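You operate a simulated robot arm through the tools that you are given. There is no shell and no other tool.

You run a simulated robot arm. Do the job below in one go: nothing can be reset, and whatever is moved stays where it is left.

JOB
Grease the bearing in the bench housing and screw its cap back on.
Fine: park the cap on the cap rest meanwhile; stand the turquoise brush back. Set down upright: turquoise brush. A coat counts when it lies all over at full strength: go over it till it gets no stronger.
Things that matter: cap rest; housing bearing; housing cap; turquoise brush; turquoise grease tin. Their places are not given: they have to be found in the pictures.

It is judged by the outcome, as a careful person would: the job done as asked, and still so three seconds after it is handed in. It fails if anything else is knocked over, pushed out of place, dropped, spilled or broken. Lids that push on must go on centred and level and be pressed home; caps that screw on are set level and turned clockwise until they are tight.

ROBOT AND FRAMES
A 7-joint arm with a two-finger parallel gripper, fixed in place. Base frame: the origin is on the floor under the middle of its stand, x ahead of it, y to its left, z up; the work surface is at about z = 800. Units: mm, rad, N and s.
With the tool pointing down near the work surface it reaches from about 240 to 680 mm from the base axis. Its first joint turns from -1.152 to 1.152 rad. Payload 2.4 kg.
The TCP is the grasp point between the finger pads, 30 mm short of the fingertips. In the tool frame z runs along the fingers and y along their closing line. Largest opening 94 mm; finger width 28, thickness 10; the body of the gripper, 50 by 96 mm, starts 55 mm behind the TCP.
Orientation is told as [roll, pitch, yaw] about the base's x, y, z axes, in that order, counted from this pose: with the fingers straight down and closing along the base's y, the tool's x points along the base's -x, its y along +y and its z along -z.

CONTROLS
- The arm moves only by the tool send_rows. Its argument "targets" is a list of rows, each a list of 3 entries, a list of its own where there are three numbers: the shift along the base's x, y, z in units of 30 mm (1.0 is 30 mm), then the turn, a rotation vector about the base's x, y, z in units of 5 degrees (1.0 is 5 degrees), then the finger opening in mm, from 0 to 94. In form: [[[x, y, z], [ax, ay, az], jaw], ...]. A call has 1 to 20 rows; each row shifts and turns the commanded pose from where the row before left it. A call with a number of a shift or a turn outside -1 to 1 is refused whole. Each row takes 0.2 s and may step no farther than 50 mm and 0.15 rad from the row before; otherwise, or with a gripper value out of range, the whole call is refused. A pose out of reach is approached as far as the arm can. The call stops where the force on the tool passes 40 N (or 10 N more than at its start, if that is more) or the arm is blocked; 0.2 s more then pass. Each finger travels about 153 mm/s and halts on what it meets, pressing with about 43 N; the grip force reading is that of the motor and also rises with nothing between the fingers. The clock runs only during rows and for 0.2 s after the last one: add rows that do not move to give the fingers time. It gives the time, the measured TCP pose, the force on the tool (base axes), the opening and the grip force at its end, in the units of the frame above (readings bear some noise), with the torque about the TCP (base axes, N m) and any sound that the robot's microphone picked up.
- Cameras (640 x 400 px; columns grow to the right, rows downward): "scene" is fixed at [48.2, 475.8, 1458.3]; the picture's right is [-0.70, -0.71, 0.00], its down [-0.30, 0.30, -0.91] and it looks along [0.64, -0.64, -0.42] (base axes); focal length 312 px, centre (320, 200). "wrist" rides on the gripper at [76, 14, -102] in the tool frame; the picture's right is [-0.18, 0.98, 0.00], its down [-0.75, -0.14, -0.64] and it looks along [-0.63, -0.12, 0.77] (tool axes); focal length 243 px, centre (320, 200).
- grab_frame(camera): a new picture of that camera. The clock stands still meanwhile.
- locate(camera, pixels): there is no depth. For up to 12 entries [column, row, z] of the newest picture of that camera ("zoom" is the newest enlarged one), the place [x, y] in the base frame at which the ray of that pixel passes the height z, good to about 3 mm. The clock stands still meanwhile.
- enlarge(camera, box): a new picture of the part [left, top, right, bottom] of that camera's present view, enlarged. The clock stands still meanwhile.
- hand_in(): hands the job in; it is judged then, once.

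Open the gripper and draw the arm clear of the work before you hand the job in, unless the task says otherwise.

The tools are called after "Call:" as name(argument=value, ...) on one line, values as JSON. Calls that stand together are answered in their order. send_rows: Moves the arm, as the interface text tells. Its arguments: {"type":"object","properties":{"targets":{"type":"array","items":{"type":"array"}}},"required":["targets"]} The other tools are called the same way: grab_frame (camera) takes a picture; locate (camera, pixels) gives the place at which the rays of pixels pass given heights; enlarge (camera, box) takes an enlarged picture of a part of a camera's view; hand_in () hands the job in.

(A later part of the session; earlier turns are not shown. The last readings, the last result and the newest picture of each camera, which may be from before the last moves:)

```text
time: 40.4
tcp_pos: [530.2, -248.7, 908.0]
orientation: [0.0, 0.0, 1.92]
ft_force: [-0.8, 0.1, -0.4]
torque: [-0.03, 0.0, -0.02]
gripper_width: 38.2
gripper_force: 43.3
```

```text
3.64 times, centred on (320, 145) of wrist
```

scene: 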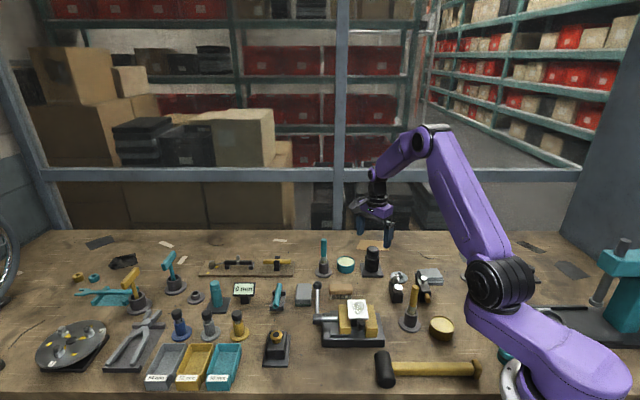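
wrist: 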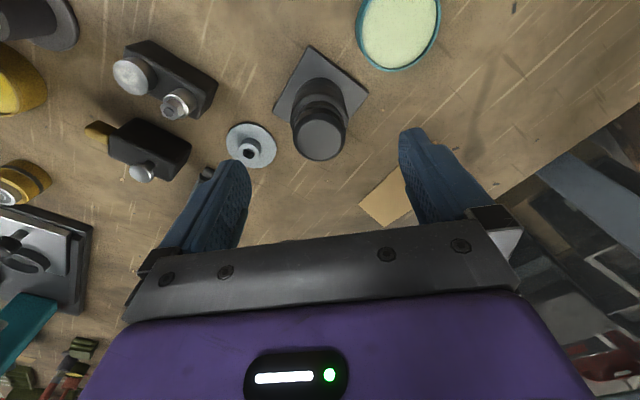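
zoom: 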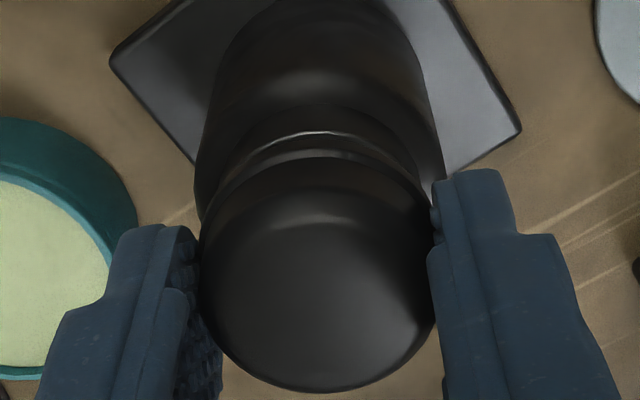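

The cap lifts off cleanly, a gap shows under its bead. I lift 60 mm straight up and look underneath.

Call:
send_rows(targets=[[[0, 0, 0.4], [0, 0, 0], 20], [[0, 0, 0.5], [0, 0, 0], 20], [[0, 0, 0.6], [0, 0, 0], 20], [[0, 0, 0.6], [0, 0, 0], 20], [[0, 0, 0], [0, 0, 0], 20]])

Call:
enlarge(camera="scene", box=[344, 215, 404, 280])

Call:
grab_frame(camera="wrist")

```text
time: 41.6
tcp_pos: [531.9, -247.1, 970.4]
orientation: [-0.001, 0.0, 1.92]
ft_force: [-0.6, 0.3, 0.1]
torque: [-0.02, 0.0, 0.01]
gripper_width: 38.2
gripper_force: 42.8
```

```text
6.15 times, centred on (374, 248) of scene
```

zoom: 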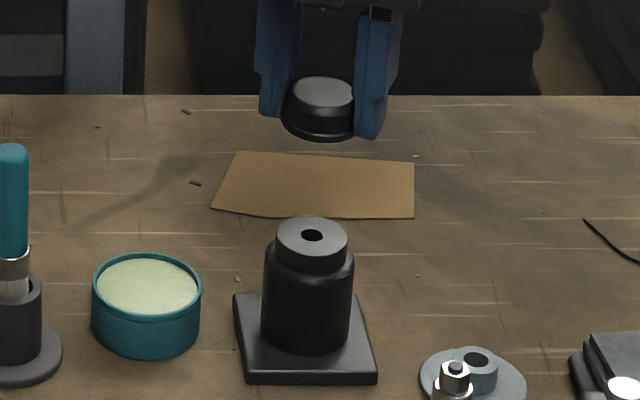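

```text
taken
```

wrist: 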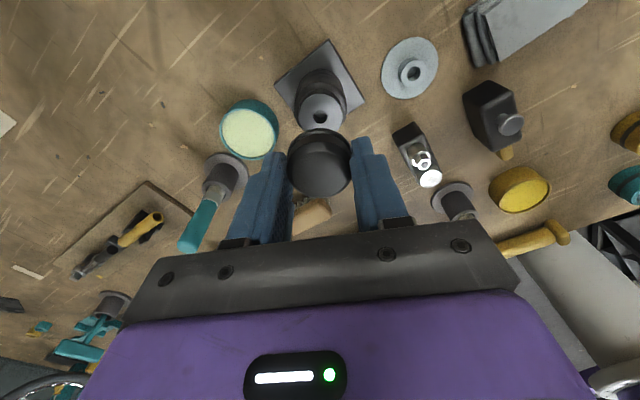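

The cap is off; the housing now shows a light-grey round face with a centre hole (scene zoom (312,236)). The rest's collar also has a hole, so the cap probably has a stud; I locate the rest and the block beside it, then tilt the cap towards the scene camera to see its underside.

Call:
locate(camera="wrist", pixels=[[410, 68, 804], [411, 72, 820], [411, 73, 822], [395, 140, 850], [420, 160, 870], [430, 178, 870], [321, 117, 872], [321, 117, 876]])

Call:
send_rows(targets=[[[0, 0, 0.8], [0.7, 0.7, 0], 20], [[0, 0, 0.8], [0.7, 0.7, 0], 20], [[0, 0, 0.8], [0.7, 0.7, 0], 20], [[0, 0, 0.8], [0.7, 0.7, 0], 20], [[0, 0, 0], [0.7, 0.7, 0], 20], [[0, 0, 0], [0.7, 0.7, 0], 20], [[0, 0, 0], [0.7, 0.7, 0], 20], [[0, 0, 0], [0.7, 0.7, 0], 20], [[0, 0, 0], [0.7, 0.7, 0], 20], [[0, 0, 0], [0.7, 0.7, 0], 20], [[0, 0, 0], [0, 0, 0], 20]])

Call:
enlarge(camera="scene", box=[334, 185, 414, 240])

```text
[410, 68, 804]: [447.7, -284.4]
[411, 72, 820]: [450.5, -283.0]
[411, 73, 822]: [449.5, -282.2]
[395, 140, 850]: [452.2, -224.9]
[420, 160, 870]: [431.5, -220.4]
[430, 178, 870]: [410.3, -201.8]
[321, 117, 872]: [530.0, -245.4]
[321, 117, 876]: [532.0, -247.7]
```

```text
time: 44.0
tcp_pos: [482.9, -219.6, 1067.0]
orientation: [0.363, -0.654, 1.795]
ft_force: [0.0, -0.1, 0.8]
torque: [0.0, 0.0, 0.03]
gripper_width: 37.8
gripper_force: 43.0
out of reach, approached as far as the arm can: row 6, 7, 8, 9, 10
```

```text
7.27 times, centred on (374, 212) of scene
```

zoom: 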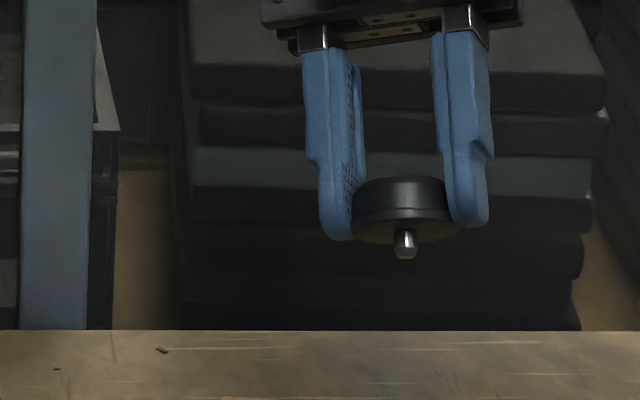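

The cap has a silver stud (about 9 mm) under its centre at zoom (404,243), which belongs in the rest's hole. I tilt back to upright by the reverse rows.

Call:
send_rows(targets=[[[0, 0, 0], [-0.7, -0.7, 0], 20], [[0, 0, 0], [-0.7, -0.7, 0], 20], [[0, 0, 0], [-0.7, -0.7, 0], 20], [[0, 0, 0], [-0.7, -0.7, 0], 20], [[0, 0, 0], [-0.7, -0.7, 0], 20], [[0, 0, 0], [-0.7, -0.7, 0], 20], [[0, 0, -0.8], [-0.7, -0.7, 0], 20], [[0, 0, -0.8], [-0.7, -0.7, 0], 20], [[0, 0, 0], [-0.7, -0.7, 0], 20], [[0, 0, 0], [-0.7, -0.7, 0], 20], [[0, 0, 0], [0, 0, 0], 20]])

Call:
grab_frame(camera="wrist")

```text
time: 46.4
tcp_pos: [482.8, -219.4, 1019.4]
orientation: [-0.054, 0.119, 1.916]
ft_force: [0.3, -0.6, -0.5]
torque: [0.01, 0.0, 0.0]
gripper_width: 38.3
gripper_force: 42.8
```

```text
taken
```

wrist: 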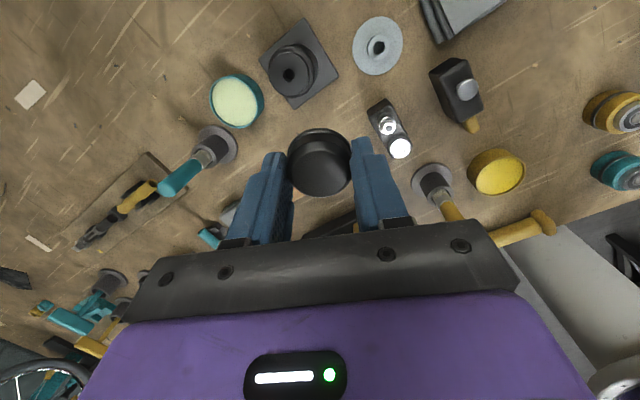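

The arm had been limited, so it is now tilted about 7.5°; I level it with a (0.094, 0.091, 0) rad correction and check the reading.

Call:
send_rows(targets=[[[0, 0, 0], [0.537, 0.521, 0], 20], [[0, 0, 0], [0.537, 0.521, 0], 20], [[0, 0, 0], [0, 0, 0], 20]])

Call:
enlarge(camera="wrist", box=[220, 0, 460, 200])

```text
time: 47.2
tcp_pos: [483.8, -220.3, 1020.2]
orientation: [-0.001, -0.003, 1.92]
ft_force: [1.2, 0.3, 0.4]
torque: [0.01, 0.01, 0.01]
gripper_width: 38.1
gripper_force: 42.6
```

```text
2.00 times, centred on (340, 100) of wrist
```

zoom: 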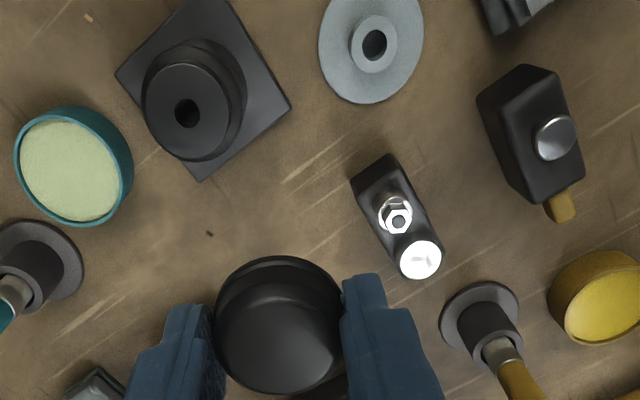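

I locate the rest hole and the housing hole in this zoom at their top heights.

Call:
locate(camera="zoom", pixels=[[374, 44, 818], [374, 44, 822], [370.5, 48, 804], [186, 112, 872], [186, 113, 870], [397, 220, 870], [420, 260, 860], [392, 165, 850]])

Call:
enlarge(camera="scene", box=[354, 238, 424, 290])

```text
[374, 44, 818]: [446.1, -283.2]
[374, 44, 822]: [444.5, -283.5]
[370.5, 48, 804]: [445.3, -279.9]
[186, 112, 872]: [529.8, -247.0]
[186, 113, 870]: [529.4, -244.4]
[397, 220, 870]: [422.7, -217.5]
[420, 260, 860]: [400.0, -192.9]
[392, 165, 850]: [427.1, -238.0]
```

```text
7.69 times, centred on (389, 264) of scene
```

zoom: 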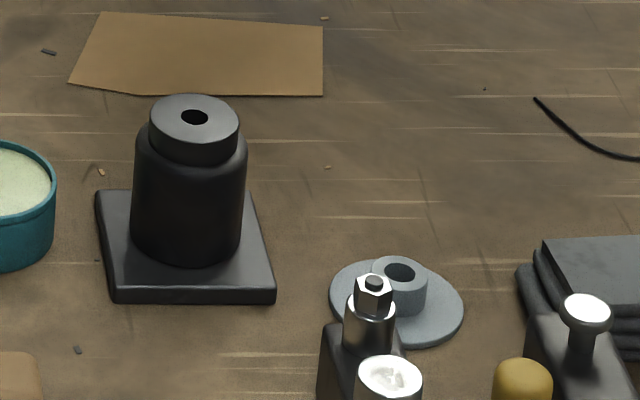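

I compare the housing hole (195,117) and rest hole (400,272) in this scene zoom so the rest can be placed relative to the known housing axis (530.7,-247.4).

Call:
locate(camera="zoom", pixels=[[195, 117, 872], [195, 117, 874], [195, 117, 870], [400, 271, 818], [400, 271, 820], [400, 271, 822], [397, 303, 804], [404, 305, 804]])

```text
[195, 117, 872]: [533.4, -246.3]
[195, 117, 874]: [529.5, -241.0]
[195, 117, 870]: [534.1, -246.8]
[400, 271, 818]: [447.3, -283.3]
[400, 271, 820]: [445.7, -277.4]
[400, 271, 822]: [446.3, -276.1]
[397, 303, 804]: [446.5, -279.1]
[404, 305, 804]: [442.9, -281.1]
```

Averaging with bias corrections gives the rest centre ≈ (445,-282). I move the cap over it, stopping with the stud well above the collar (TCP z≈880).

Call:
send_rows(targets=[[[-0.257, -0.411, -0.93], [0, 0, 0], 20], [[-0.257, -0.411, -0.93], [0, 0, 0], 20], [[-0.257, -0.411, -0.93], [0, 0, 0], 20], [[-0.257, -0.411, -0.93], [0, 0, 0], 20], [[-0.257, -0.411, -0.93], [0, 0, 0], 20], [[0, 0, 0], [0, 0, 0], 20]])

Call:
enlarge(camera="scene", box=[370, 230, 430, 290])

Call:
grab_frame(camera="wrist")

Call:
enlarge(camera="wrist", box=[220, 40, 420, 200])

```text
time: 48.6
tcp_pos: [443.8, -281.1, 879.1]
orientation: [-0.002, -0.002, 1.92]
ft_force: [1.0, 0.0, -0.5]
torque: [0.02, -0.01, 0.01]
gripper_width: 37.9
gripper_force: 43.4
```

```text
6.67 times, centred on (400, 260) of scene
```

zoom: 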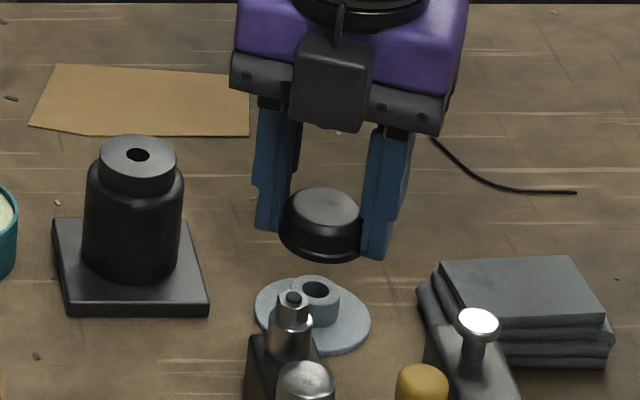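

```text
taken
```

wrist: 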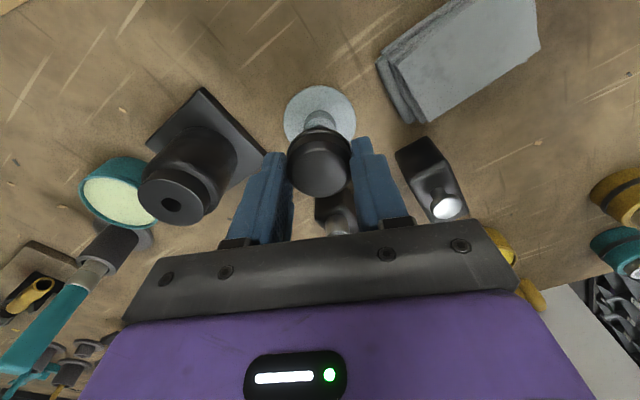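

```text
2.50 times, centred on (320, 120) of wrist
```

zoom: 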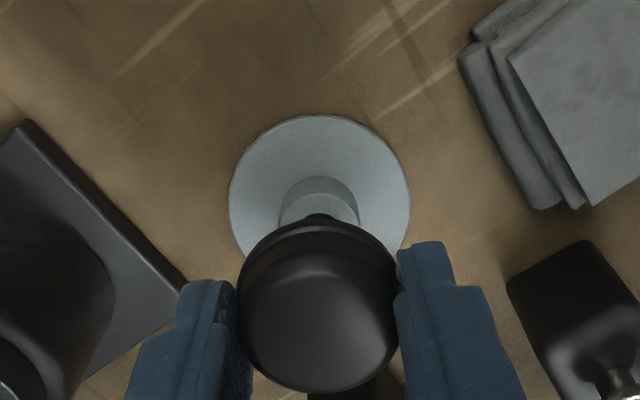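

In the wrist zoom the rest disc is centred on column 319 like the cap, but I must check the depth direction; I locate the disc centre (319.6,119.6) and edge points.

Call:
locate(camera="wrist", pixels=[[319.6, 119.6, 804], [319.6, 129, 804], [319.6, 86, 804], [283.6, 119, 804], [356, 118, 804], [319, 118.5, 820], [320, 162, 880]])

Call:
locate(camera="zoom", pixels=[[319, 199, 804], [319, 222, 804]])

```text
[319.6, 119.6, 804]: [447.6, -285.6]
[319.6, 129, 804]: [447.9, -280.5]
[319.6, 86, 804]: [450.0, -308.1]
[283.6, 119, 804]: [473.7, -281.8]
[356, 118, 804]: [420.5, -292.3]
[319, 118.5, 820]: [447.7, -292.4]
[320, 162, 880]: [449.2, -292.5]
```

```text
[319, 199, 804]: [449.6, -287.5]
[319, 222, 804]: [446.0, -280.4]
```

The single readings scatter by several mm, so I zoom in tighter on the collar and disc for a careful measurement.

Call:
enlarge(camera="wrist", box=[275, 75, 365, 155])

Call:
enlarge(camera="scene", box=[378, 245, 423, 290])

```text
5.00 times, centred on (320, 115) of wrist
```

zoom: 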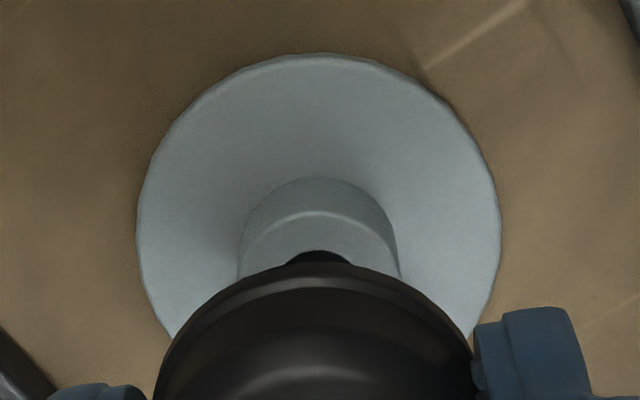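

```text
8.89 times, centred on (400, 268) of scene
```

zoom: 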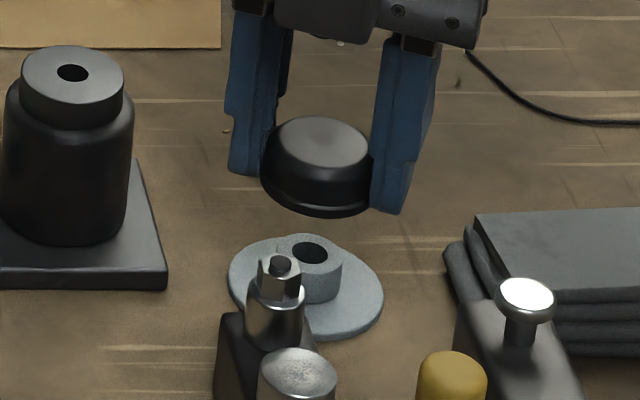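

Collar top edge, hole edge and disc edge all say the rest is about 2.5 mm further along tool +x, i.e. (+0.8,-2.3) in base. I shift by that and go down 12 mm, then look again.

Call:
send_rows(targets=[[[0.027, -0.075, 0], [0, 0, 0], 20], [[0, 0, -0.2], [0, 0, 0], 20], [[0, 0, -0.2], [0, 0, 0], 20], [[0, 0, 0], [0, 0, 0], 20]])

Call:
enlarge(camera="wrist", box=[275, 75, 365, 155])

Call:
enlarge(camera="scene", box=[378, 245, 423, 290])

```text
time: 49.6
tcp_pos: [446.2, -283.2, 867.7]
orientation: [-0.003, -0.002, 1.919]
ft_force: [1.0, -0.5, 0.1]
torque: [-0.01, 0.0, -0.05]
gripper_width: 38.2
gripper_force: 43.0
```

```text
5.00 times, centred on (320, 115) of wrist
```

zoom: 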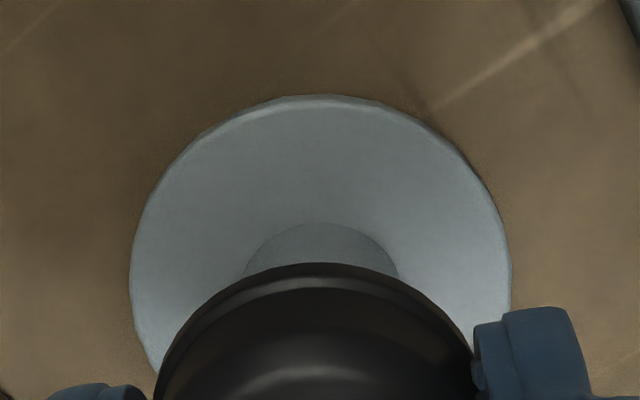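

```text
8.89 times, centred on (400, 268) of scene
```

zoom: 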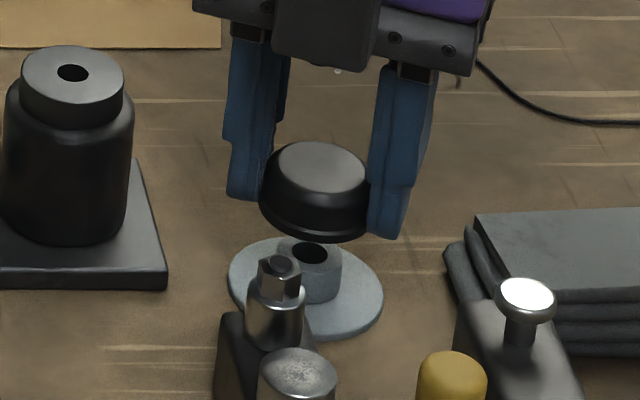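

The stud column now lines up with the collar hole within about 1 mm in both views. I nudge 0.5 mm and descend 8 mm in small steps, watching the force.

Call:
send_rows(targets=[[[0.005, -0.015, -0.05], [0, 0, 0], 20], [[0, 0, -0.05], [0, 0, 0], 20], [[0, 0, -0.05], [0, 0, 0], 20], [[0, 0, -0.05], [0, 0, 0], 20], [[0, 0, -0.05], [0, 0, 0], 20], [[0, 0, -0.03], [0, 0, 0], 20], [[0, 0, 0], [0, 0, 0], 20]])

```text
time: 51.2
tcp_pos: [445.9, -283.3, 858.0]
orientation: [-0.002, -0.001, 1.921]
ft_force: [-1.0, -0.6, -0.2]
torque: [-0.03, 0.01, 0.01]
gripper_width: 37.9
gripper_force: 43.1
```

No contact at TCP z≈859, so the stud may already be entering the hole. I look and go down another 5 mm.

Call:
send_rows(targets=[[[0, 0, -0.04], [0, 0, 0], 20], [[0, 0, -0.04], [0, 0, 0], 20], [[0, 0, -0.04], [0, 0, 0], 20], [[0, 0, -0.04], [0, 0, 0], 20], [[0, 0, 0], [0, 0, 0], 20]])

Call:
enlarge(camera="scene", box=[378, 245, 423, 290])

Call:
enlarge(camera="wrist", box=[275, 75, 365, 155])

```text
time: 52.4
tcp_pos: [444.9, -283.7, 854.4]
orientation: [-0.003, -0.004, 1.921]
ft_force: [0.4, 0.4, -0.2]
torque: [0.0, 0.0, 0.0]
gripper_width: 38.1
gripper_force: 42.4
```

```text
8.89 times, centred on (400, 268) of scene
```

zoom: 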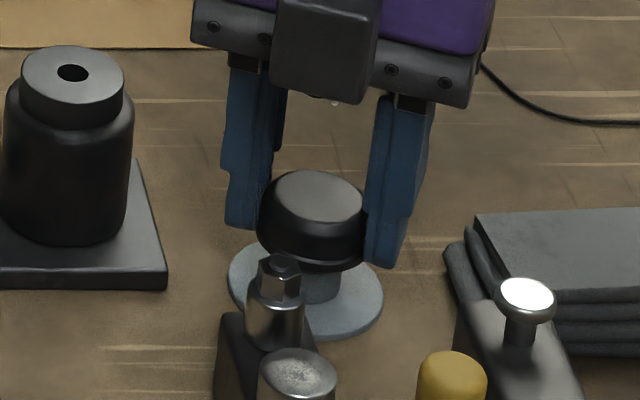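

```text
5.00 times, centred on (320, 115) of wrist
```

zoom: 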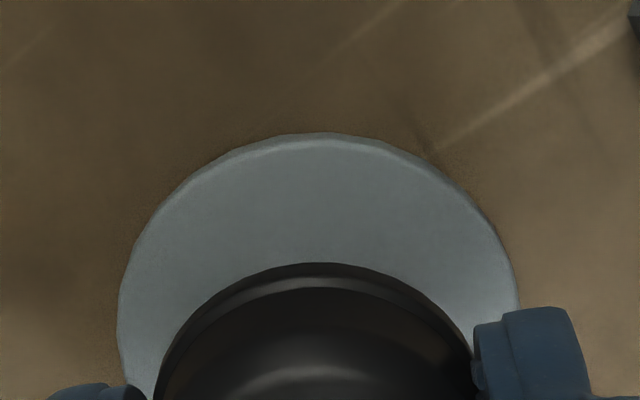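

Still free, stud in the hole. I continue down in ~1 mm steps until the cap touches the collar.

Call:
send_rows(targets=[[[0, 0, -0.03], [0, 0, 0], 20], [[0, 0, -0.03], [0, 0, 0], 20], [[0, 0, -0.03], [0, 0, 0], 20], [[0, 0, 0], [0, 0, 0], 20]])

```text
time: 53.4
tcp_pos: [445.4, -283.3, 852.1]
orientation: [0.0, -0.003, 1.919]
ft_force: [0.4, -0.1, -0.9]
torque: [0.0, -0.02, -0.01]
gripper_width: 38.1
gripper_force: 43.4
```

Call:
send_rows(targets=[[[0, 0, -0.025], [0, 0, 0], 20], [[0, 0, -0.025], [0, 0, 0], 20], [[0, 0, -0.025], [0, 0, 0], 20], [[0, 0, 0], [0, 0, 0], 20]])

Call:
enlarge(camera="scene", box=[378, 245, 423, 290])

```text
time: 54.4
tcp_pos: [445.1, -283.7, 850.0]
orientation: [-0.002, -0.003, 1.918]
ft_force: [0.2, 0.4, 0.2]
torque: [0.01, -0.01, 0.01]
gripper_width: 38.3
gripper_force: 43.2
```

```text
8.89 times, centred on (400, 268) of scene
```

zoom: 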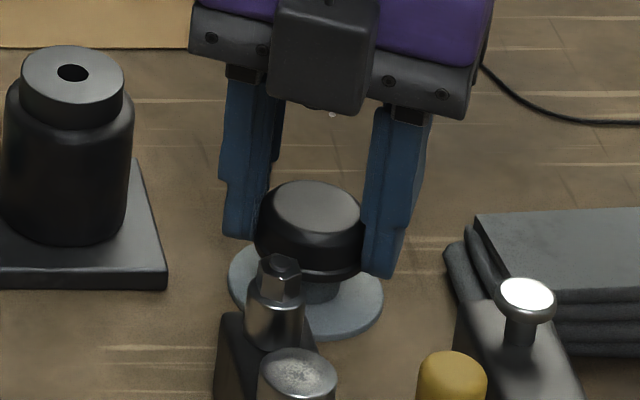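

Still no contact (I go on down in 0.75 mm steps); the force is ~0 at TCP z≈850.

Call:
send_rows(targets=[[[0, 0, -0.025], [0, 0, 0], 20], [[0, 0, -0.025], [0, 0, 0], 20], [[0, 0, -0.025], [0, 0, 0], 20], [[0, 0, 0], [0, 0, 0], 20]])

```text
time: 55.4
tcp_pos: [444.1, -285.0, 847.3]
orientation: [-0.002, -0.003, 1.919]
ft_force: [-6.0, 5.3, 23.6]
torque: [0.11, 0.24, 0.0]
gripper_width: 38.2
gripper_force: 43.0
```

Contact: +23.6 N at z≈848. I ease up 1.3 mm so it's barely loaded, and look before opening.

Call:
send_rows(targets=[[[0, 0, 0.043], [0, 0, 0], 20], [[0, 0, 0], [0, 0, 0], 20]])

Call:
enlarge(camera="scene", box=[378, 245, 423, 290])

Call:
grab_frame(camera="wrist")

```text
time: 56.0
tcp_pos: [445.8, -283.0, 849.0]
orientation: [-0.002, -0.002, 1.92]
ft_force: [1.2, 0.6, 2.7]
torque: [-0.03, 0.03, -0.01]
gripper_width: 38.2
gripper_force: 42.9
```

```text
8.89 times, centred on (400, 268) of scene
```

zoom: 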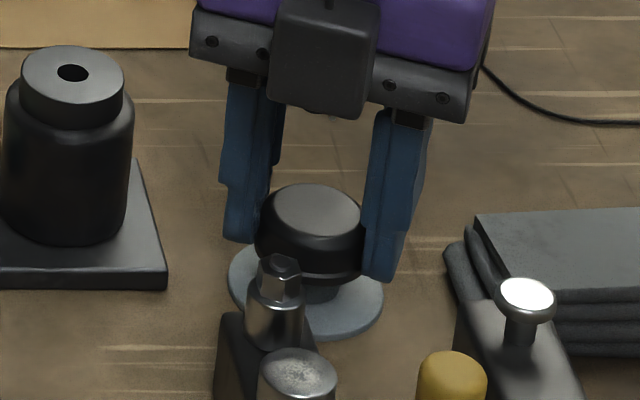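

```text
taken
```

wrist: 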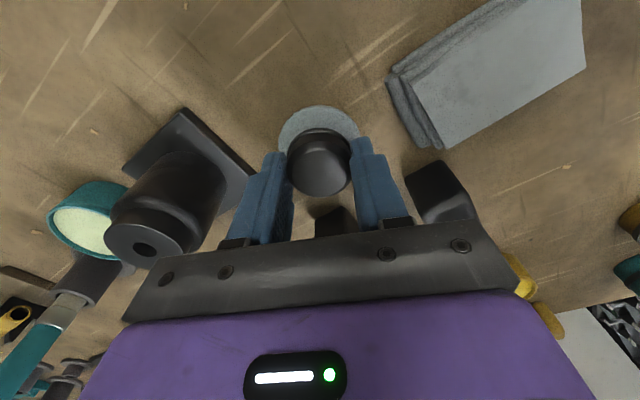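

The cap is seated: stud in, cap flush on the collar. I open to 58 mm and rise.

Call:
send_rows(targets=[[[0, 0, 0], [0, 0, 0], 48], [[0, 0, 0], [0, 0, 0], 58], [[0, 0, 0], [0, 0, 0], 58], [[0, 0, 0.3], [0, 0, 0], 58], [[0, 0, 0.6], [0, 0, 0], 58], [[0, 0, 1], [0, 0, 0], 58], [[0, 0, 1], [0, 0, 0], 58], [[0, 0, 1], [0, 0, 0], 58], [[0, 0, 0], [0, 0, 0], 58]])

Call:
enlarge(camera="scene", box=[378, 245, 423, 290])

Call:
grab_frame(camera="wrist")

```text
time: 58.0
tcp_pos: [445.4, -282.1, 967.7]
orientation: [-0.002, -0.002, 1.92]
ft_force: [0.1, 1.0, -0.5]
torque: [0.01, 0.02, 0.0]
gripper_width: 58.1
gripper_force: 0.0
```

```text
8.89 times, centred on (400, 268) of scene
```

zoom: 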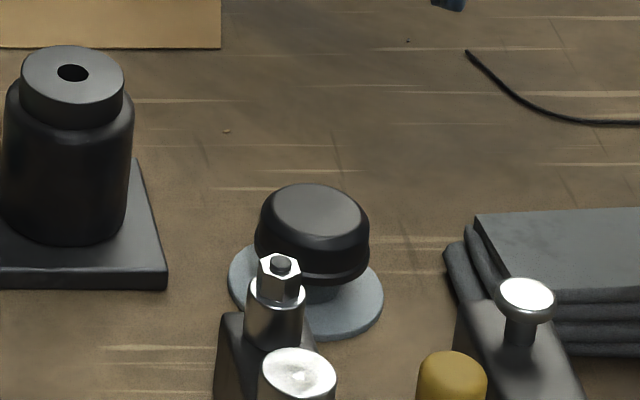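

```text
taken
```

wrist: 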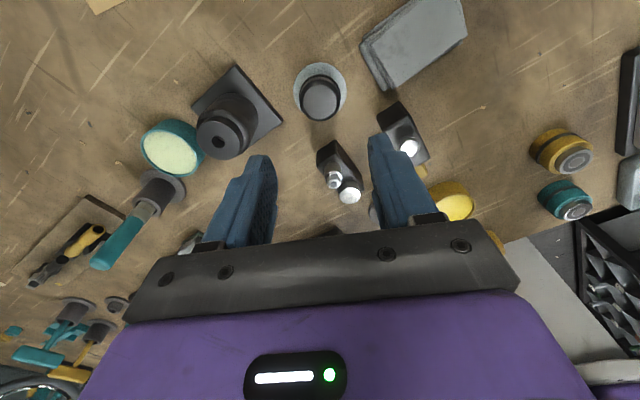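

The cap sits level on the rest. Next the brush: I turn back to yaw 0 and move to a viewpoint of the turquoise brush at around (632,-122).

Call:
send_rows(targets=[[[0, 0, 0.5], [0, 0, -1], 80], [[0.15, 0.28, 0.07], [0, 0, -1], 80], [[0.15, 0.28, 0.07], [0, 0, -1], 80], [[0.15, 0.28, 0.07], [0, 0, -1], 80], [[0.15, 0.28, 0.07], [0, 0, -1], 80], [[0.15, 0.28, 0.07], [0, 0, -1], 80], [[0.15, 0.28, 0.07], [0, 0, -1], 80], [[0.15, 0.28, 0.07], [0, 0, -1], 80], [[0.15, 0.28, 0.07], [0, 0, -1], 80], [[0.15, 0.28, 0.07], [0, 0, -1], 80], [[0.15, 0.28, 0.07], [0, 0, -1], 80], [[0.15, 0.28, 0.07], [0, 0, -1], 80], [[0.15, 0.28, 0.07], [0, 0, -1], 80], [[0.15, 0.28, 0.07], [0, 0, -1], 80], [[0.15, 0.28, 0.07], [0, 0, -1], 80], [[0.15, 0.28, 0.07], [0, 0, -1], 80], [[0.15, 0.28, 0.07], [0, 0, -1], 80], [[0.15, 0.28, 0.07], [0, 0, -1], 80], [[0.15, 0.28, 0.07], [0, 0, -1], 80], [[0.15, 0.28, 0.07], [0, 0, -1], 80]])

Call:
send_rows(targets=[[[0.1, 0.2, 0], [0, 0, -1], 80], [[0.1, 0.2, 0], [0, 0, -1], 80], [[0, 0, 0], [0, 0, 0], 80]])

Call:
grab_frame(camera="wrist")

```text
time: 62.2
tcp_pos: [530.4, -122.7, 1019.3]
orientation: [-0.003, -0.001, 0.172]
ft_force: [-0.2, -0.3, 0.4]
torque: [-0.02, -0.01, 0.02]
gripper_width: 80.1
gripper_force: 0.0
```

```text
time: 63.0
tcp_pos: [536.4, -112.1, 1019.4]
orientation: [-0.002, -0.002, -0.003]
ft_force: [-0.5, -0.3, 0.5]
torque: [-0.02, 0.01, -0.05]
gripper_width: 79.9
gripper_force: 0.1
```

```text
taken
```

wrist: 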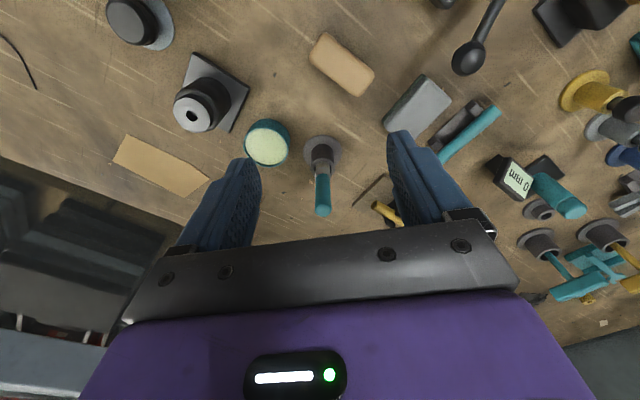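

Brush stand at wrist (321,151) and handle top at (323,212). I enlarge to measure the handle precisely.

Call:
enlarge(camera="wrist", box=[270, 120, 370, 225])

Call:
locate(camera="wrist", pixels=[[321.5, 151, 804], [321.5, 151, 804], [321.5, 151, 804], [323, 209, 930], [323, 209, 930], [323, 209, 930], [322, 181, 870], [322, 181, 870], [322, 181, 870]])

Call:
enlarge(camera="scene", box=[300, 230, 360, 290])

```text
3.81 times, centred on (320, 172) of wrist
```

zoom: 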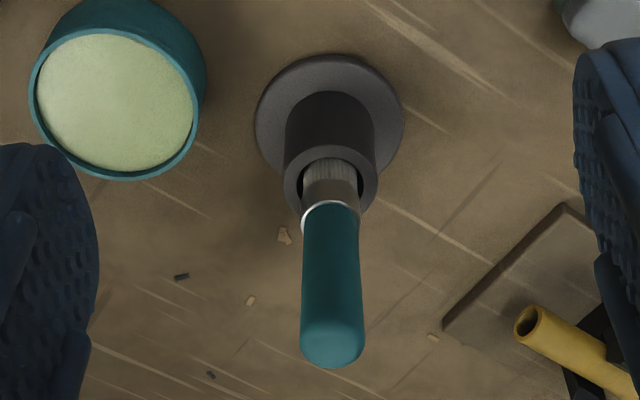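

```text
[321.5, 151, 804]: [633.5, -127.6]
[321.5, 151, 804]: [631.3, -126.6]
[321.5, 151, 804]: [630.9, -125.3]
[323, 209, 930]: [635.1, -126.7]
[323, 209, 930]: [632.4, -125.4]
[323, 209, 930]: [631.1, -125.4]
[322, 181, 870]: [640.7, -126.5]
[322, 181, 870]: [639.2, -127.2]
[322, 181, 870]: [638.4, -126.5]
```

```text
6.67 times, centred on (330, 260) of scene
```

zoom: 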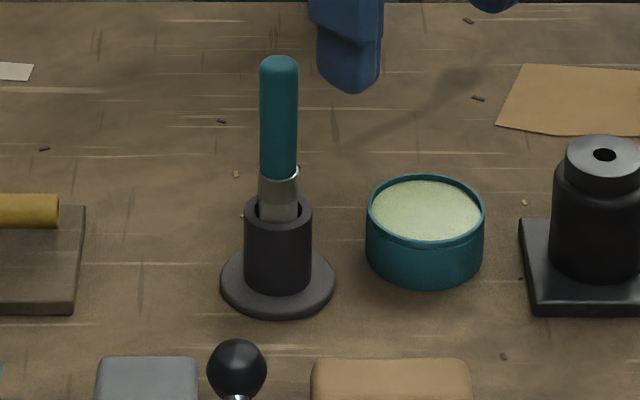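

Brush axis averages to about (634,-126.5), handle top z≈932. I move above it at z≈975 with the jaw at 60.

Call:
send_rows(targets=[[[0.8, -0.12, -0.2], [0, 0, 0], 60], [[0.8, -0.12, -0.4], [0, 0, 0], 60], [[0.8, -0.12, -0.4], [0, 0, 0], 60], [[0.86, -0.12, -0.4], [0, 0, 0], 60], [[0, 0, 0], [0, 0, 0], 60]])

Call:
grab_frame(camera="wrist")

Call:
enlarge(camera="wrist", box=[240, 80, 400, 220])

Call:
enlarge(camera="scene", box=[290, 210, 360, 280])

```text
time: 64.2
tcp_pos: [635.6, -126.3, 978.9]
orientation: [-0.002, -0.003, 0.0]
ft_force: [-0.3, 0.4, 0.2]
torque: [0.01, 0.03, 0.0]
gripper_width: 59.8
gripper_force: 0.0
```

```text
taken
```

wrist: 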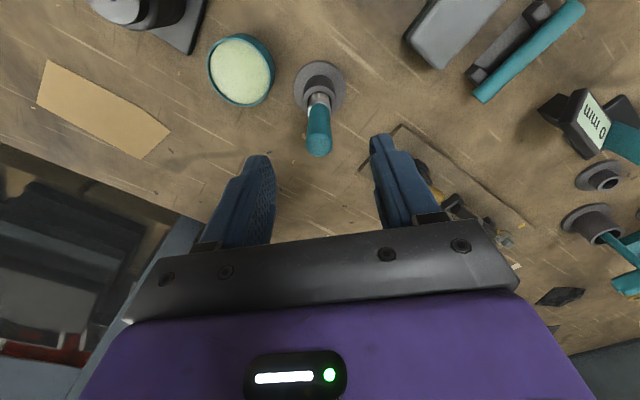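

```text
2.86 times, centred on (320, 150) of wrist
```

zoom: 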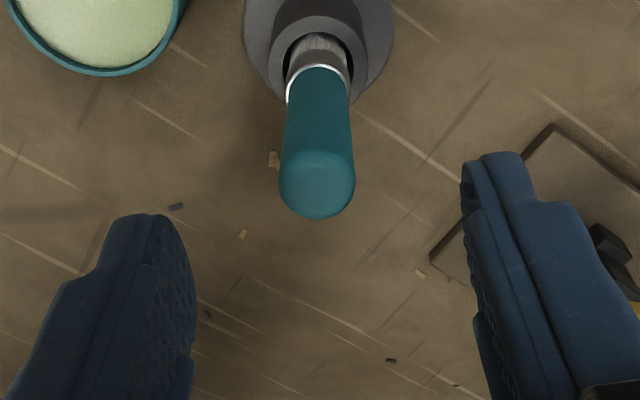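

```text
5.71 times, centred on (325, 245) of scene
```

zoom: 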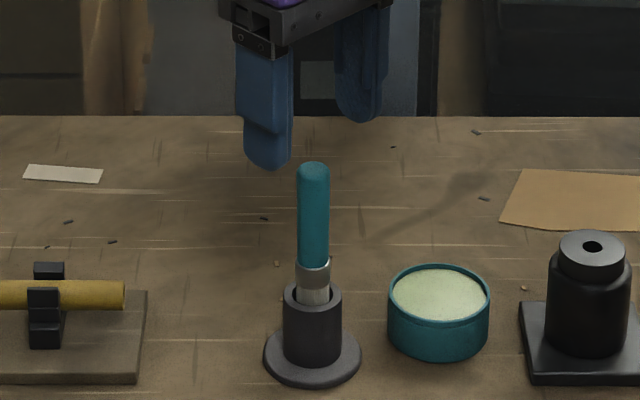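

The handle top is centred (319.3,145.8 vs predicted 320,146.3). I descend to TCP z≈907 and close on the handle.

Call:
send_rows(targets=[[[0, 0, -0.6], [0, 0, 0], 60], [[0, 0, -0.6], [0, 0, 0], 60], [[0, 0, -0.6], [0, 0, 0], 60], [[0, 0, -0.6], [0, 0, 0], 60], [[0, 0, 0], [0, 0, 0], 60]])

Call:
enlarge(camera="scene", box=[290, 220, 360, 280])

Call:
grab_frame(camera="wrist")

```text
time: 65.4
tcp_pos: [634.9, -125.6, 905.9]
orientation: [-0.003, -0.002, -0.001]
ft_force: [1.3, -0.1, 0.6]
torque: [0.03, -0.01, 0.02]
gripper_width: 60.0
gripper_force: 0.0
```

```text
6.67 times, centred on (325, 250) of scene
```

zoom: 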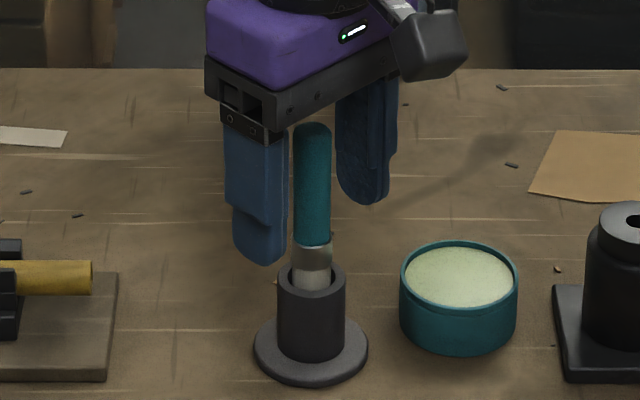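

```text
taken
```

wrist: 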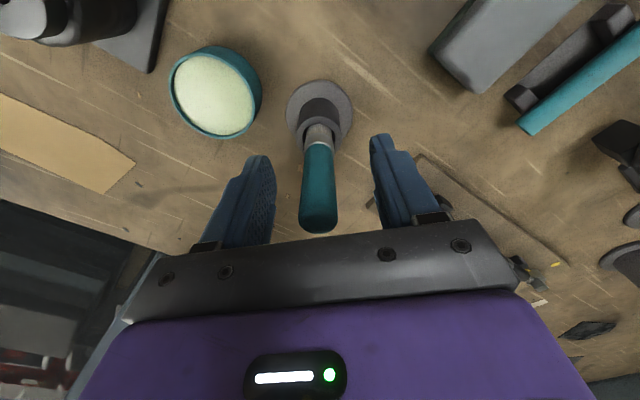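

The handle is between the pads. I close the jaw on it.

Call:
send_rows(targets=[[[0, 0, 0], [0, 0, 0], 30], [[0, 0, 0], [0, 0, 0], 5], [[0, 0, 0], [0, 0, 0], 5], [[0, 0, 0], [0, 0, 0], 5]])

Call:
enlarge(camera="scene", box=[290, 220, 360, 280])

```text
time: 66.4
tcp_pos: [635.5, -126.6, 906.2]
orientation: [-0.002, -0.003, -0.001]
ft_force: [0.3, 0.0, -1.2]
torque: [0.01, 0.03, 0.0]
gripper_width: 17.3
gripper_force: 43.0
```

```text
6.67 times, centred on (325, 250) of scene
```

zoom: 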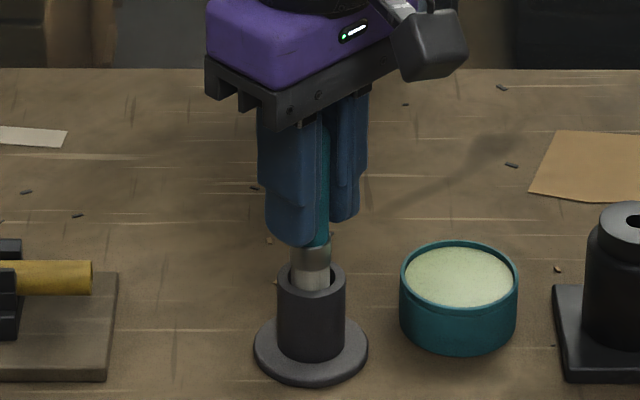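

Gripped at 17.3 mm (remember the stand pose: about 635.2,-126.2,906). I lift straight up 100 mm.

Call:
send_rows(targets=[[[0, 0, 0.3], [0, 0, 0], 5], [[0, 0, 0.5], [0, 0, 0], 5], [[0, 0, 0.8], [0, 0, 0], 5], [[0, 0, 0.8], [0, 0, 0], 5], [[0, 0, 0.9], [0, 0, 0], 5], [[0, 0, 0], [0, 0, 0], 5]])

Call:
enlarge(camera="scene", box=[290, 200, 370, 280])

Call:
grab_frame(camera="wrist")

```text
time: 67.8
tcp_pos: [635.1, -127.1, 1006.3]
orientation: [-0.003, -0.001, 0.0]
ft_force: [0.4, -1.2, -0.2]
torque: [-0.04, 0.0, 0.02]
gripper_width: 17.4
gripper_force: 43.0
```

```text
5.00 times, centred on (330, 240) of scene
```

zoom: 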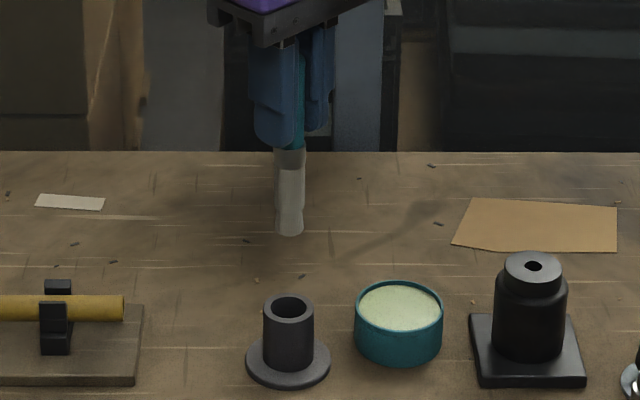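

```text
taken
```

wrist: 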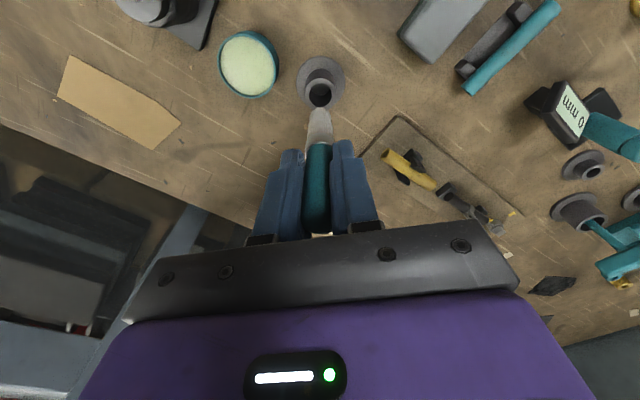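

The brush is out of its stand. I zoom in on the bristle end to measure the tip (about scene (322,240)).

Call:
enlarge(camera="scene", box=[305, 220, 345, 260])

Call:
enlarge(camera="wrist", box=[260, 50, 380, 160])

Call:
enlarge(camera="scene", box=[330, 245, 380, 280])

```text
10.00 times, centred on (325, 240) of scene
```

zoom: 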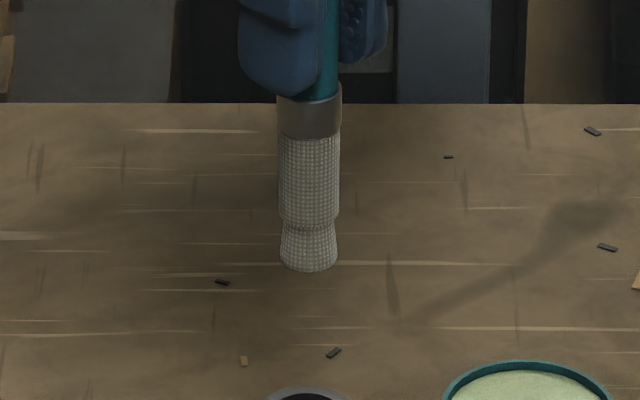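

```text
3.64 times, centred on (320, 105) of wrist
```

zoom: 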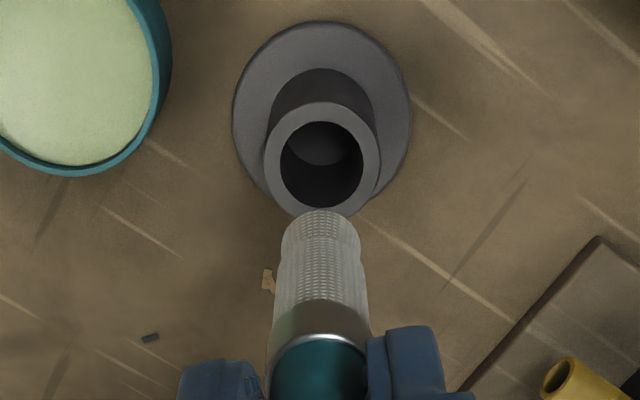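

```text
11.43 times, centred on (355, 262) of scene
```

zoom: 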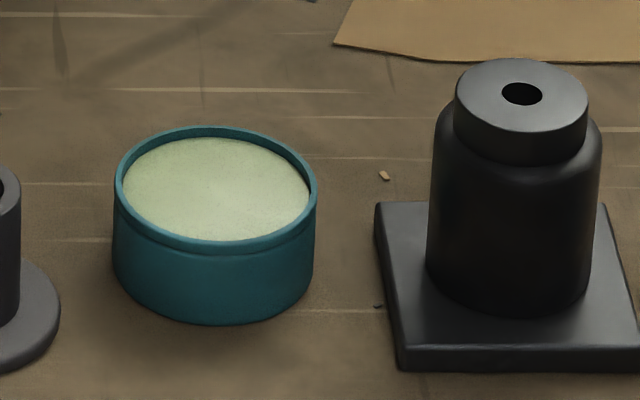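

Brush tip lies roughly 99 mm below the TCP, bristles ≈18 mm wide. Housing face z≈870, tin rim z≈833. I zoom on the tin in the wrist view to fix its centre.

Call:
enlarge(camera="wrist", box=[200, 20, 300, 110])

Call:
locate(camera="wrist", pixels=[[247, 66, 832], [247, 66, 832], [247, 66, 832], [247, 66, 832], [320, 95, 850], [320, 95, 850]])

```text
4.44 times, centred on (250, 65) of wrist
```

zoom: 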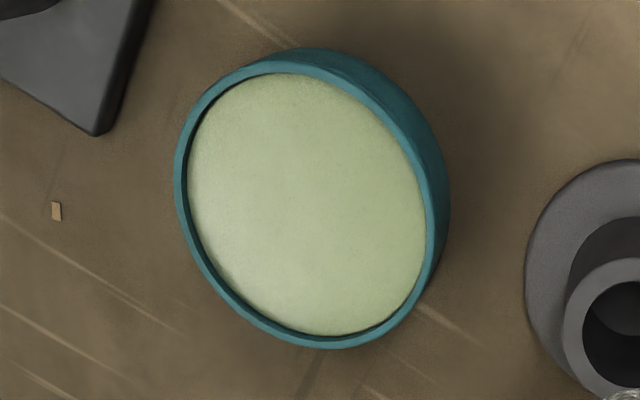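

```text
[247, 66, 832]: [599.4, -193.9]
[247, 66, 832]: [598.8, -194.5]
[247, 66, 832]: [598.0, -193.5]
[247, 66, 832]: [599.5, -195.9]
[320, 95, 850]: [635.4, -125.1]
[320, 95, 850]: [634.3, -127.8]
```

Tin centre ≈ (597.5,-194.5). I carry the brush over it, tip about 30 mm above the rim.

Call:
send_rows(targets=[[[-0.42, -0.75, -0.2], [0, 0, 0], 5], [[-0.42, -0.75, -0.5], [0, 0, 0], 5], [[-0.42, -0.75, -0.6], [0, 0, 0], 5], [[0, 0, 0], [0, 0, 0], 5]])

Call:
enlarge(camera="scene", box=[310, 210, 390, 280])

Call:
enlarge(camera="wrist", box=[250, 40, 390, 160])

```text
time: 68.8
tcp_pos: [596.1, -194.8, 966.4]
orientation: [-0.002, -0.001, 0.0]
ft_force: [1.0, 1.0, -0.8]
torque: [0.01, 0.02, -0.01]
gripper_width: 17.3
gripper_force: 42.7
```

```text
5.71 times, centred on (350, 245) of scene
```

zoom: 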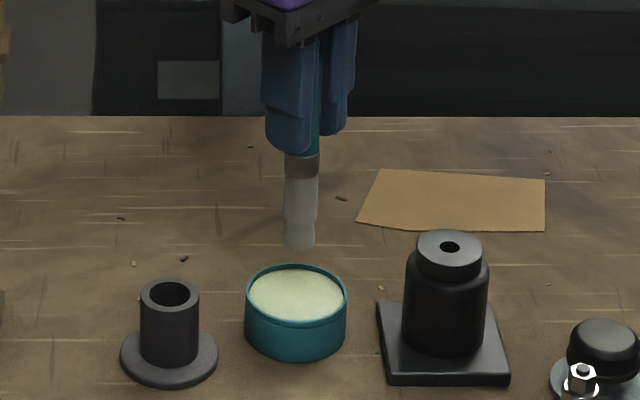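

```text
3.33 times, centred on (320, 100) of wrist
```

zoom: 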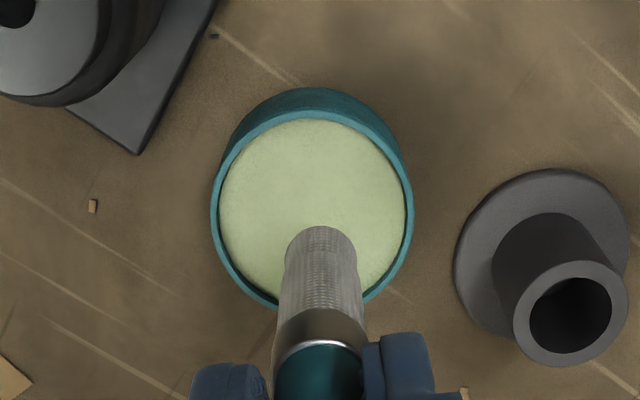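

The tin is centred under the brush within ~2 mm (tin slightly to -y). I correct and lower until the tip reaches the grease, checking force.

Call:
send_rows(targets=[[[0.03, -0.06, -0.35], [0, 0, 0], 5], [[0, 0, -0.35], [0, 0, 0], 5], [[0, 0, -0.35], [0, 0, 0], 5], [[0, 0, -0.15], [0, 0, 0], 5], [[0, 0, 0], [0, 0, 0], 5]])

Call:
enlarge(camera="scene", box=[320, 225, 370, 275])

Call:
enlarge(camera="wrist", box=[250, 40, 390, 160])

```text
time: 70.0
tcp_pos: [598.3, -195.7, 930.1]
orientation: [-0.002, -0.001, 0.0]
ft_force: [-0.6, 0.3, -0.4]
torque: [-0.01, 0.03, 0.01]
gripper_width: 17.6
gripper_force: 43.0
```

```text
8.00 times, centred on (345, 250) of scene
```

zoom: 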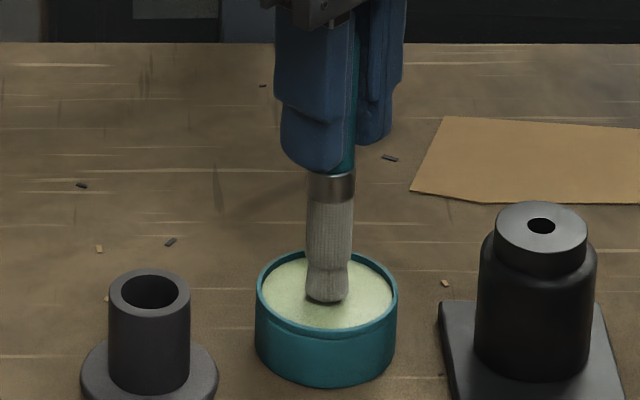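

```text
3.33 times, centred on (320, 100) of wrist
```

zoom: 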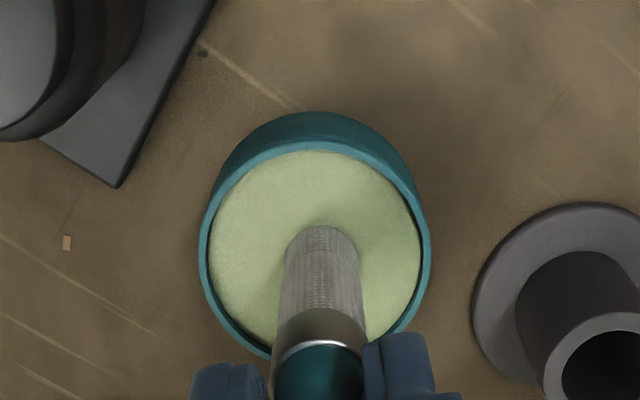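

The tip is about at the grease surface with no force yet. I dip ~7 mm deeper slowly and read the force.

Call:
send_rows(targets=[[[0, 0, -0.06], [0, 0, 0], 5], [[0, 0, -0.06], [0, 0, 0], 5], [[0, 0, -0.06], [0, 0, 0], 5], [[0, 0, -0.06], [0, 0, 0], 5], [[0, 0, 0], [0, 0, 0], 5]])

Call:
enlarge(camera="scene", box=[320, 225, 370, 275])

```text
time: 71.2
tcp_pos: [599.7, -195.6, 925.7]
orientation: [-0.002, -0.008, 0.0]
ft_force: [-2.0, 1.0, 30.8]
torque: [0.03, 0.21, 0.01]
gripper_width: 17.2
gripper_force: 42.8
```

```text
8.00 times, centred on (345, 250) of scene
```

zoom: 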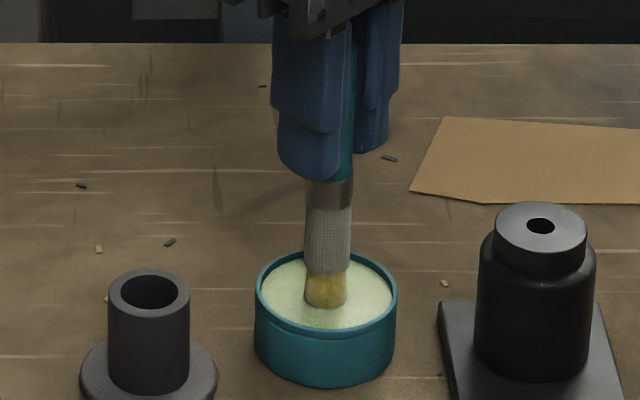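

The grease surface is firm: 30.8 N at z≈926, and the bristle end has turned yellow, so it is loaded. I raise 2 mm, hold, then lift out.

Call:
send_rows(targets=[[[0, 0, 0.07], [0, 0, 0], 5], [[0, 0, 0], [0, 0, 0], 5], [[0, 0, 0.5], [0, 0, 0], 5], [[0, 0, 0.7], [0, 0, 0], 5], [[0, 0, 0.7], [0, 0, 0], 5], [[0, 0, 0], [0, 0, 0], 5]])

Call:
enlarge(camera="scene", box=[320, 225, 370, 275])

Call:
enlarge(camera="wrist", box=[250, 40, 390, 160])

```text
time: 72.6
tcp_pos: [597.6, -195.2, 982.1]
orientation: [-0.002, -0.002, 0.001]
ft_force: [-0.1, -0.3, -0.4]
torque: [0.01, -0.02, 0.03]
gripper_width: 17.5
gripper_force: 42.8
```

```text
8.00 times, centred on (345, 250) of scene
```

zoom: 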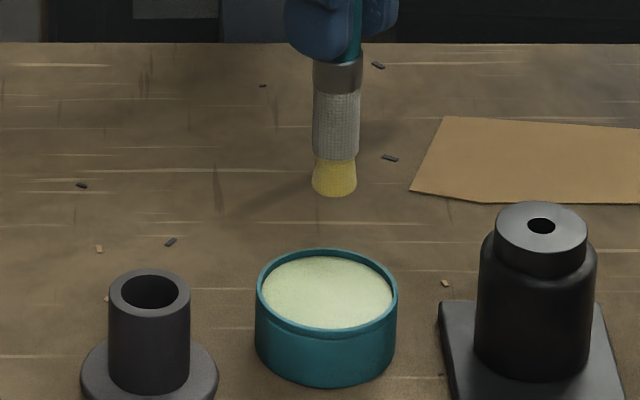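

```text
3.33 times, centred on (320, 100) of wrist
```

zoom: 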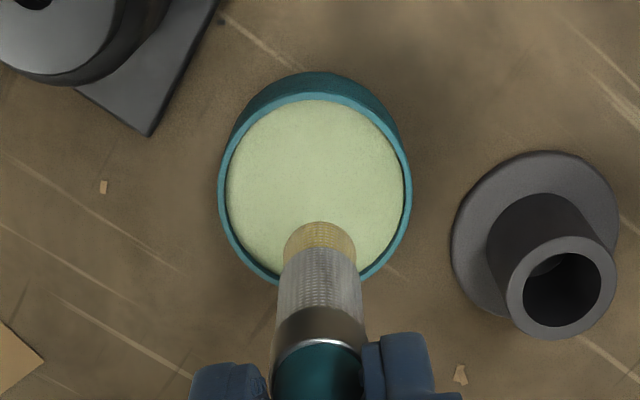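

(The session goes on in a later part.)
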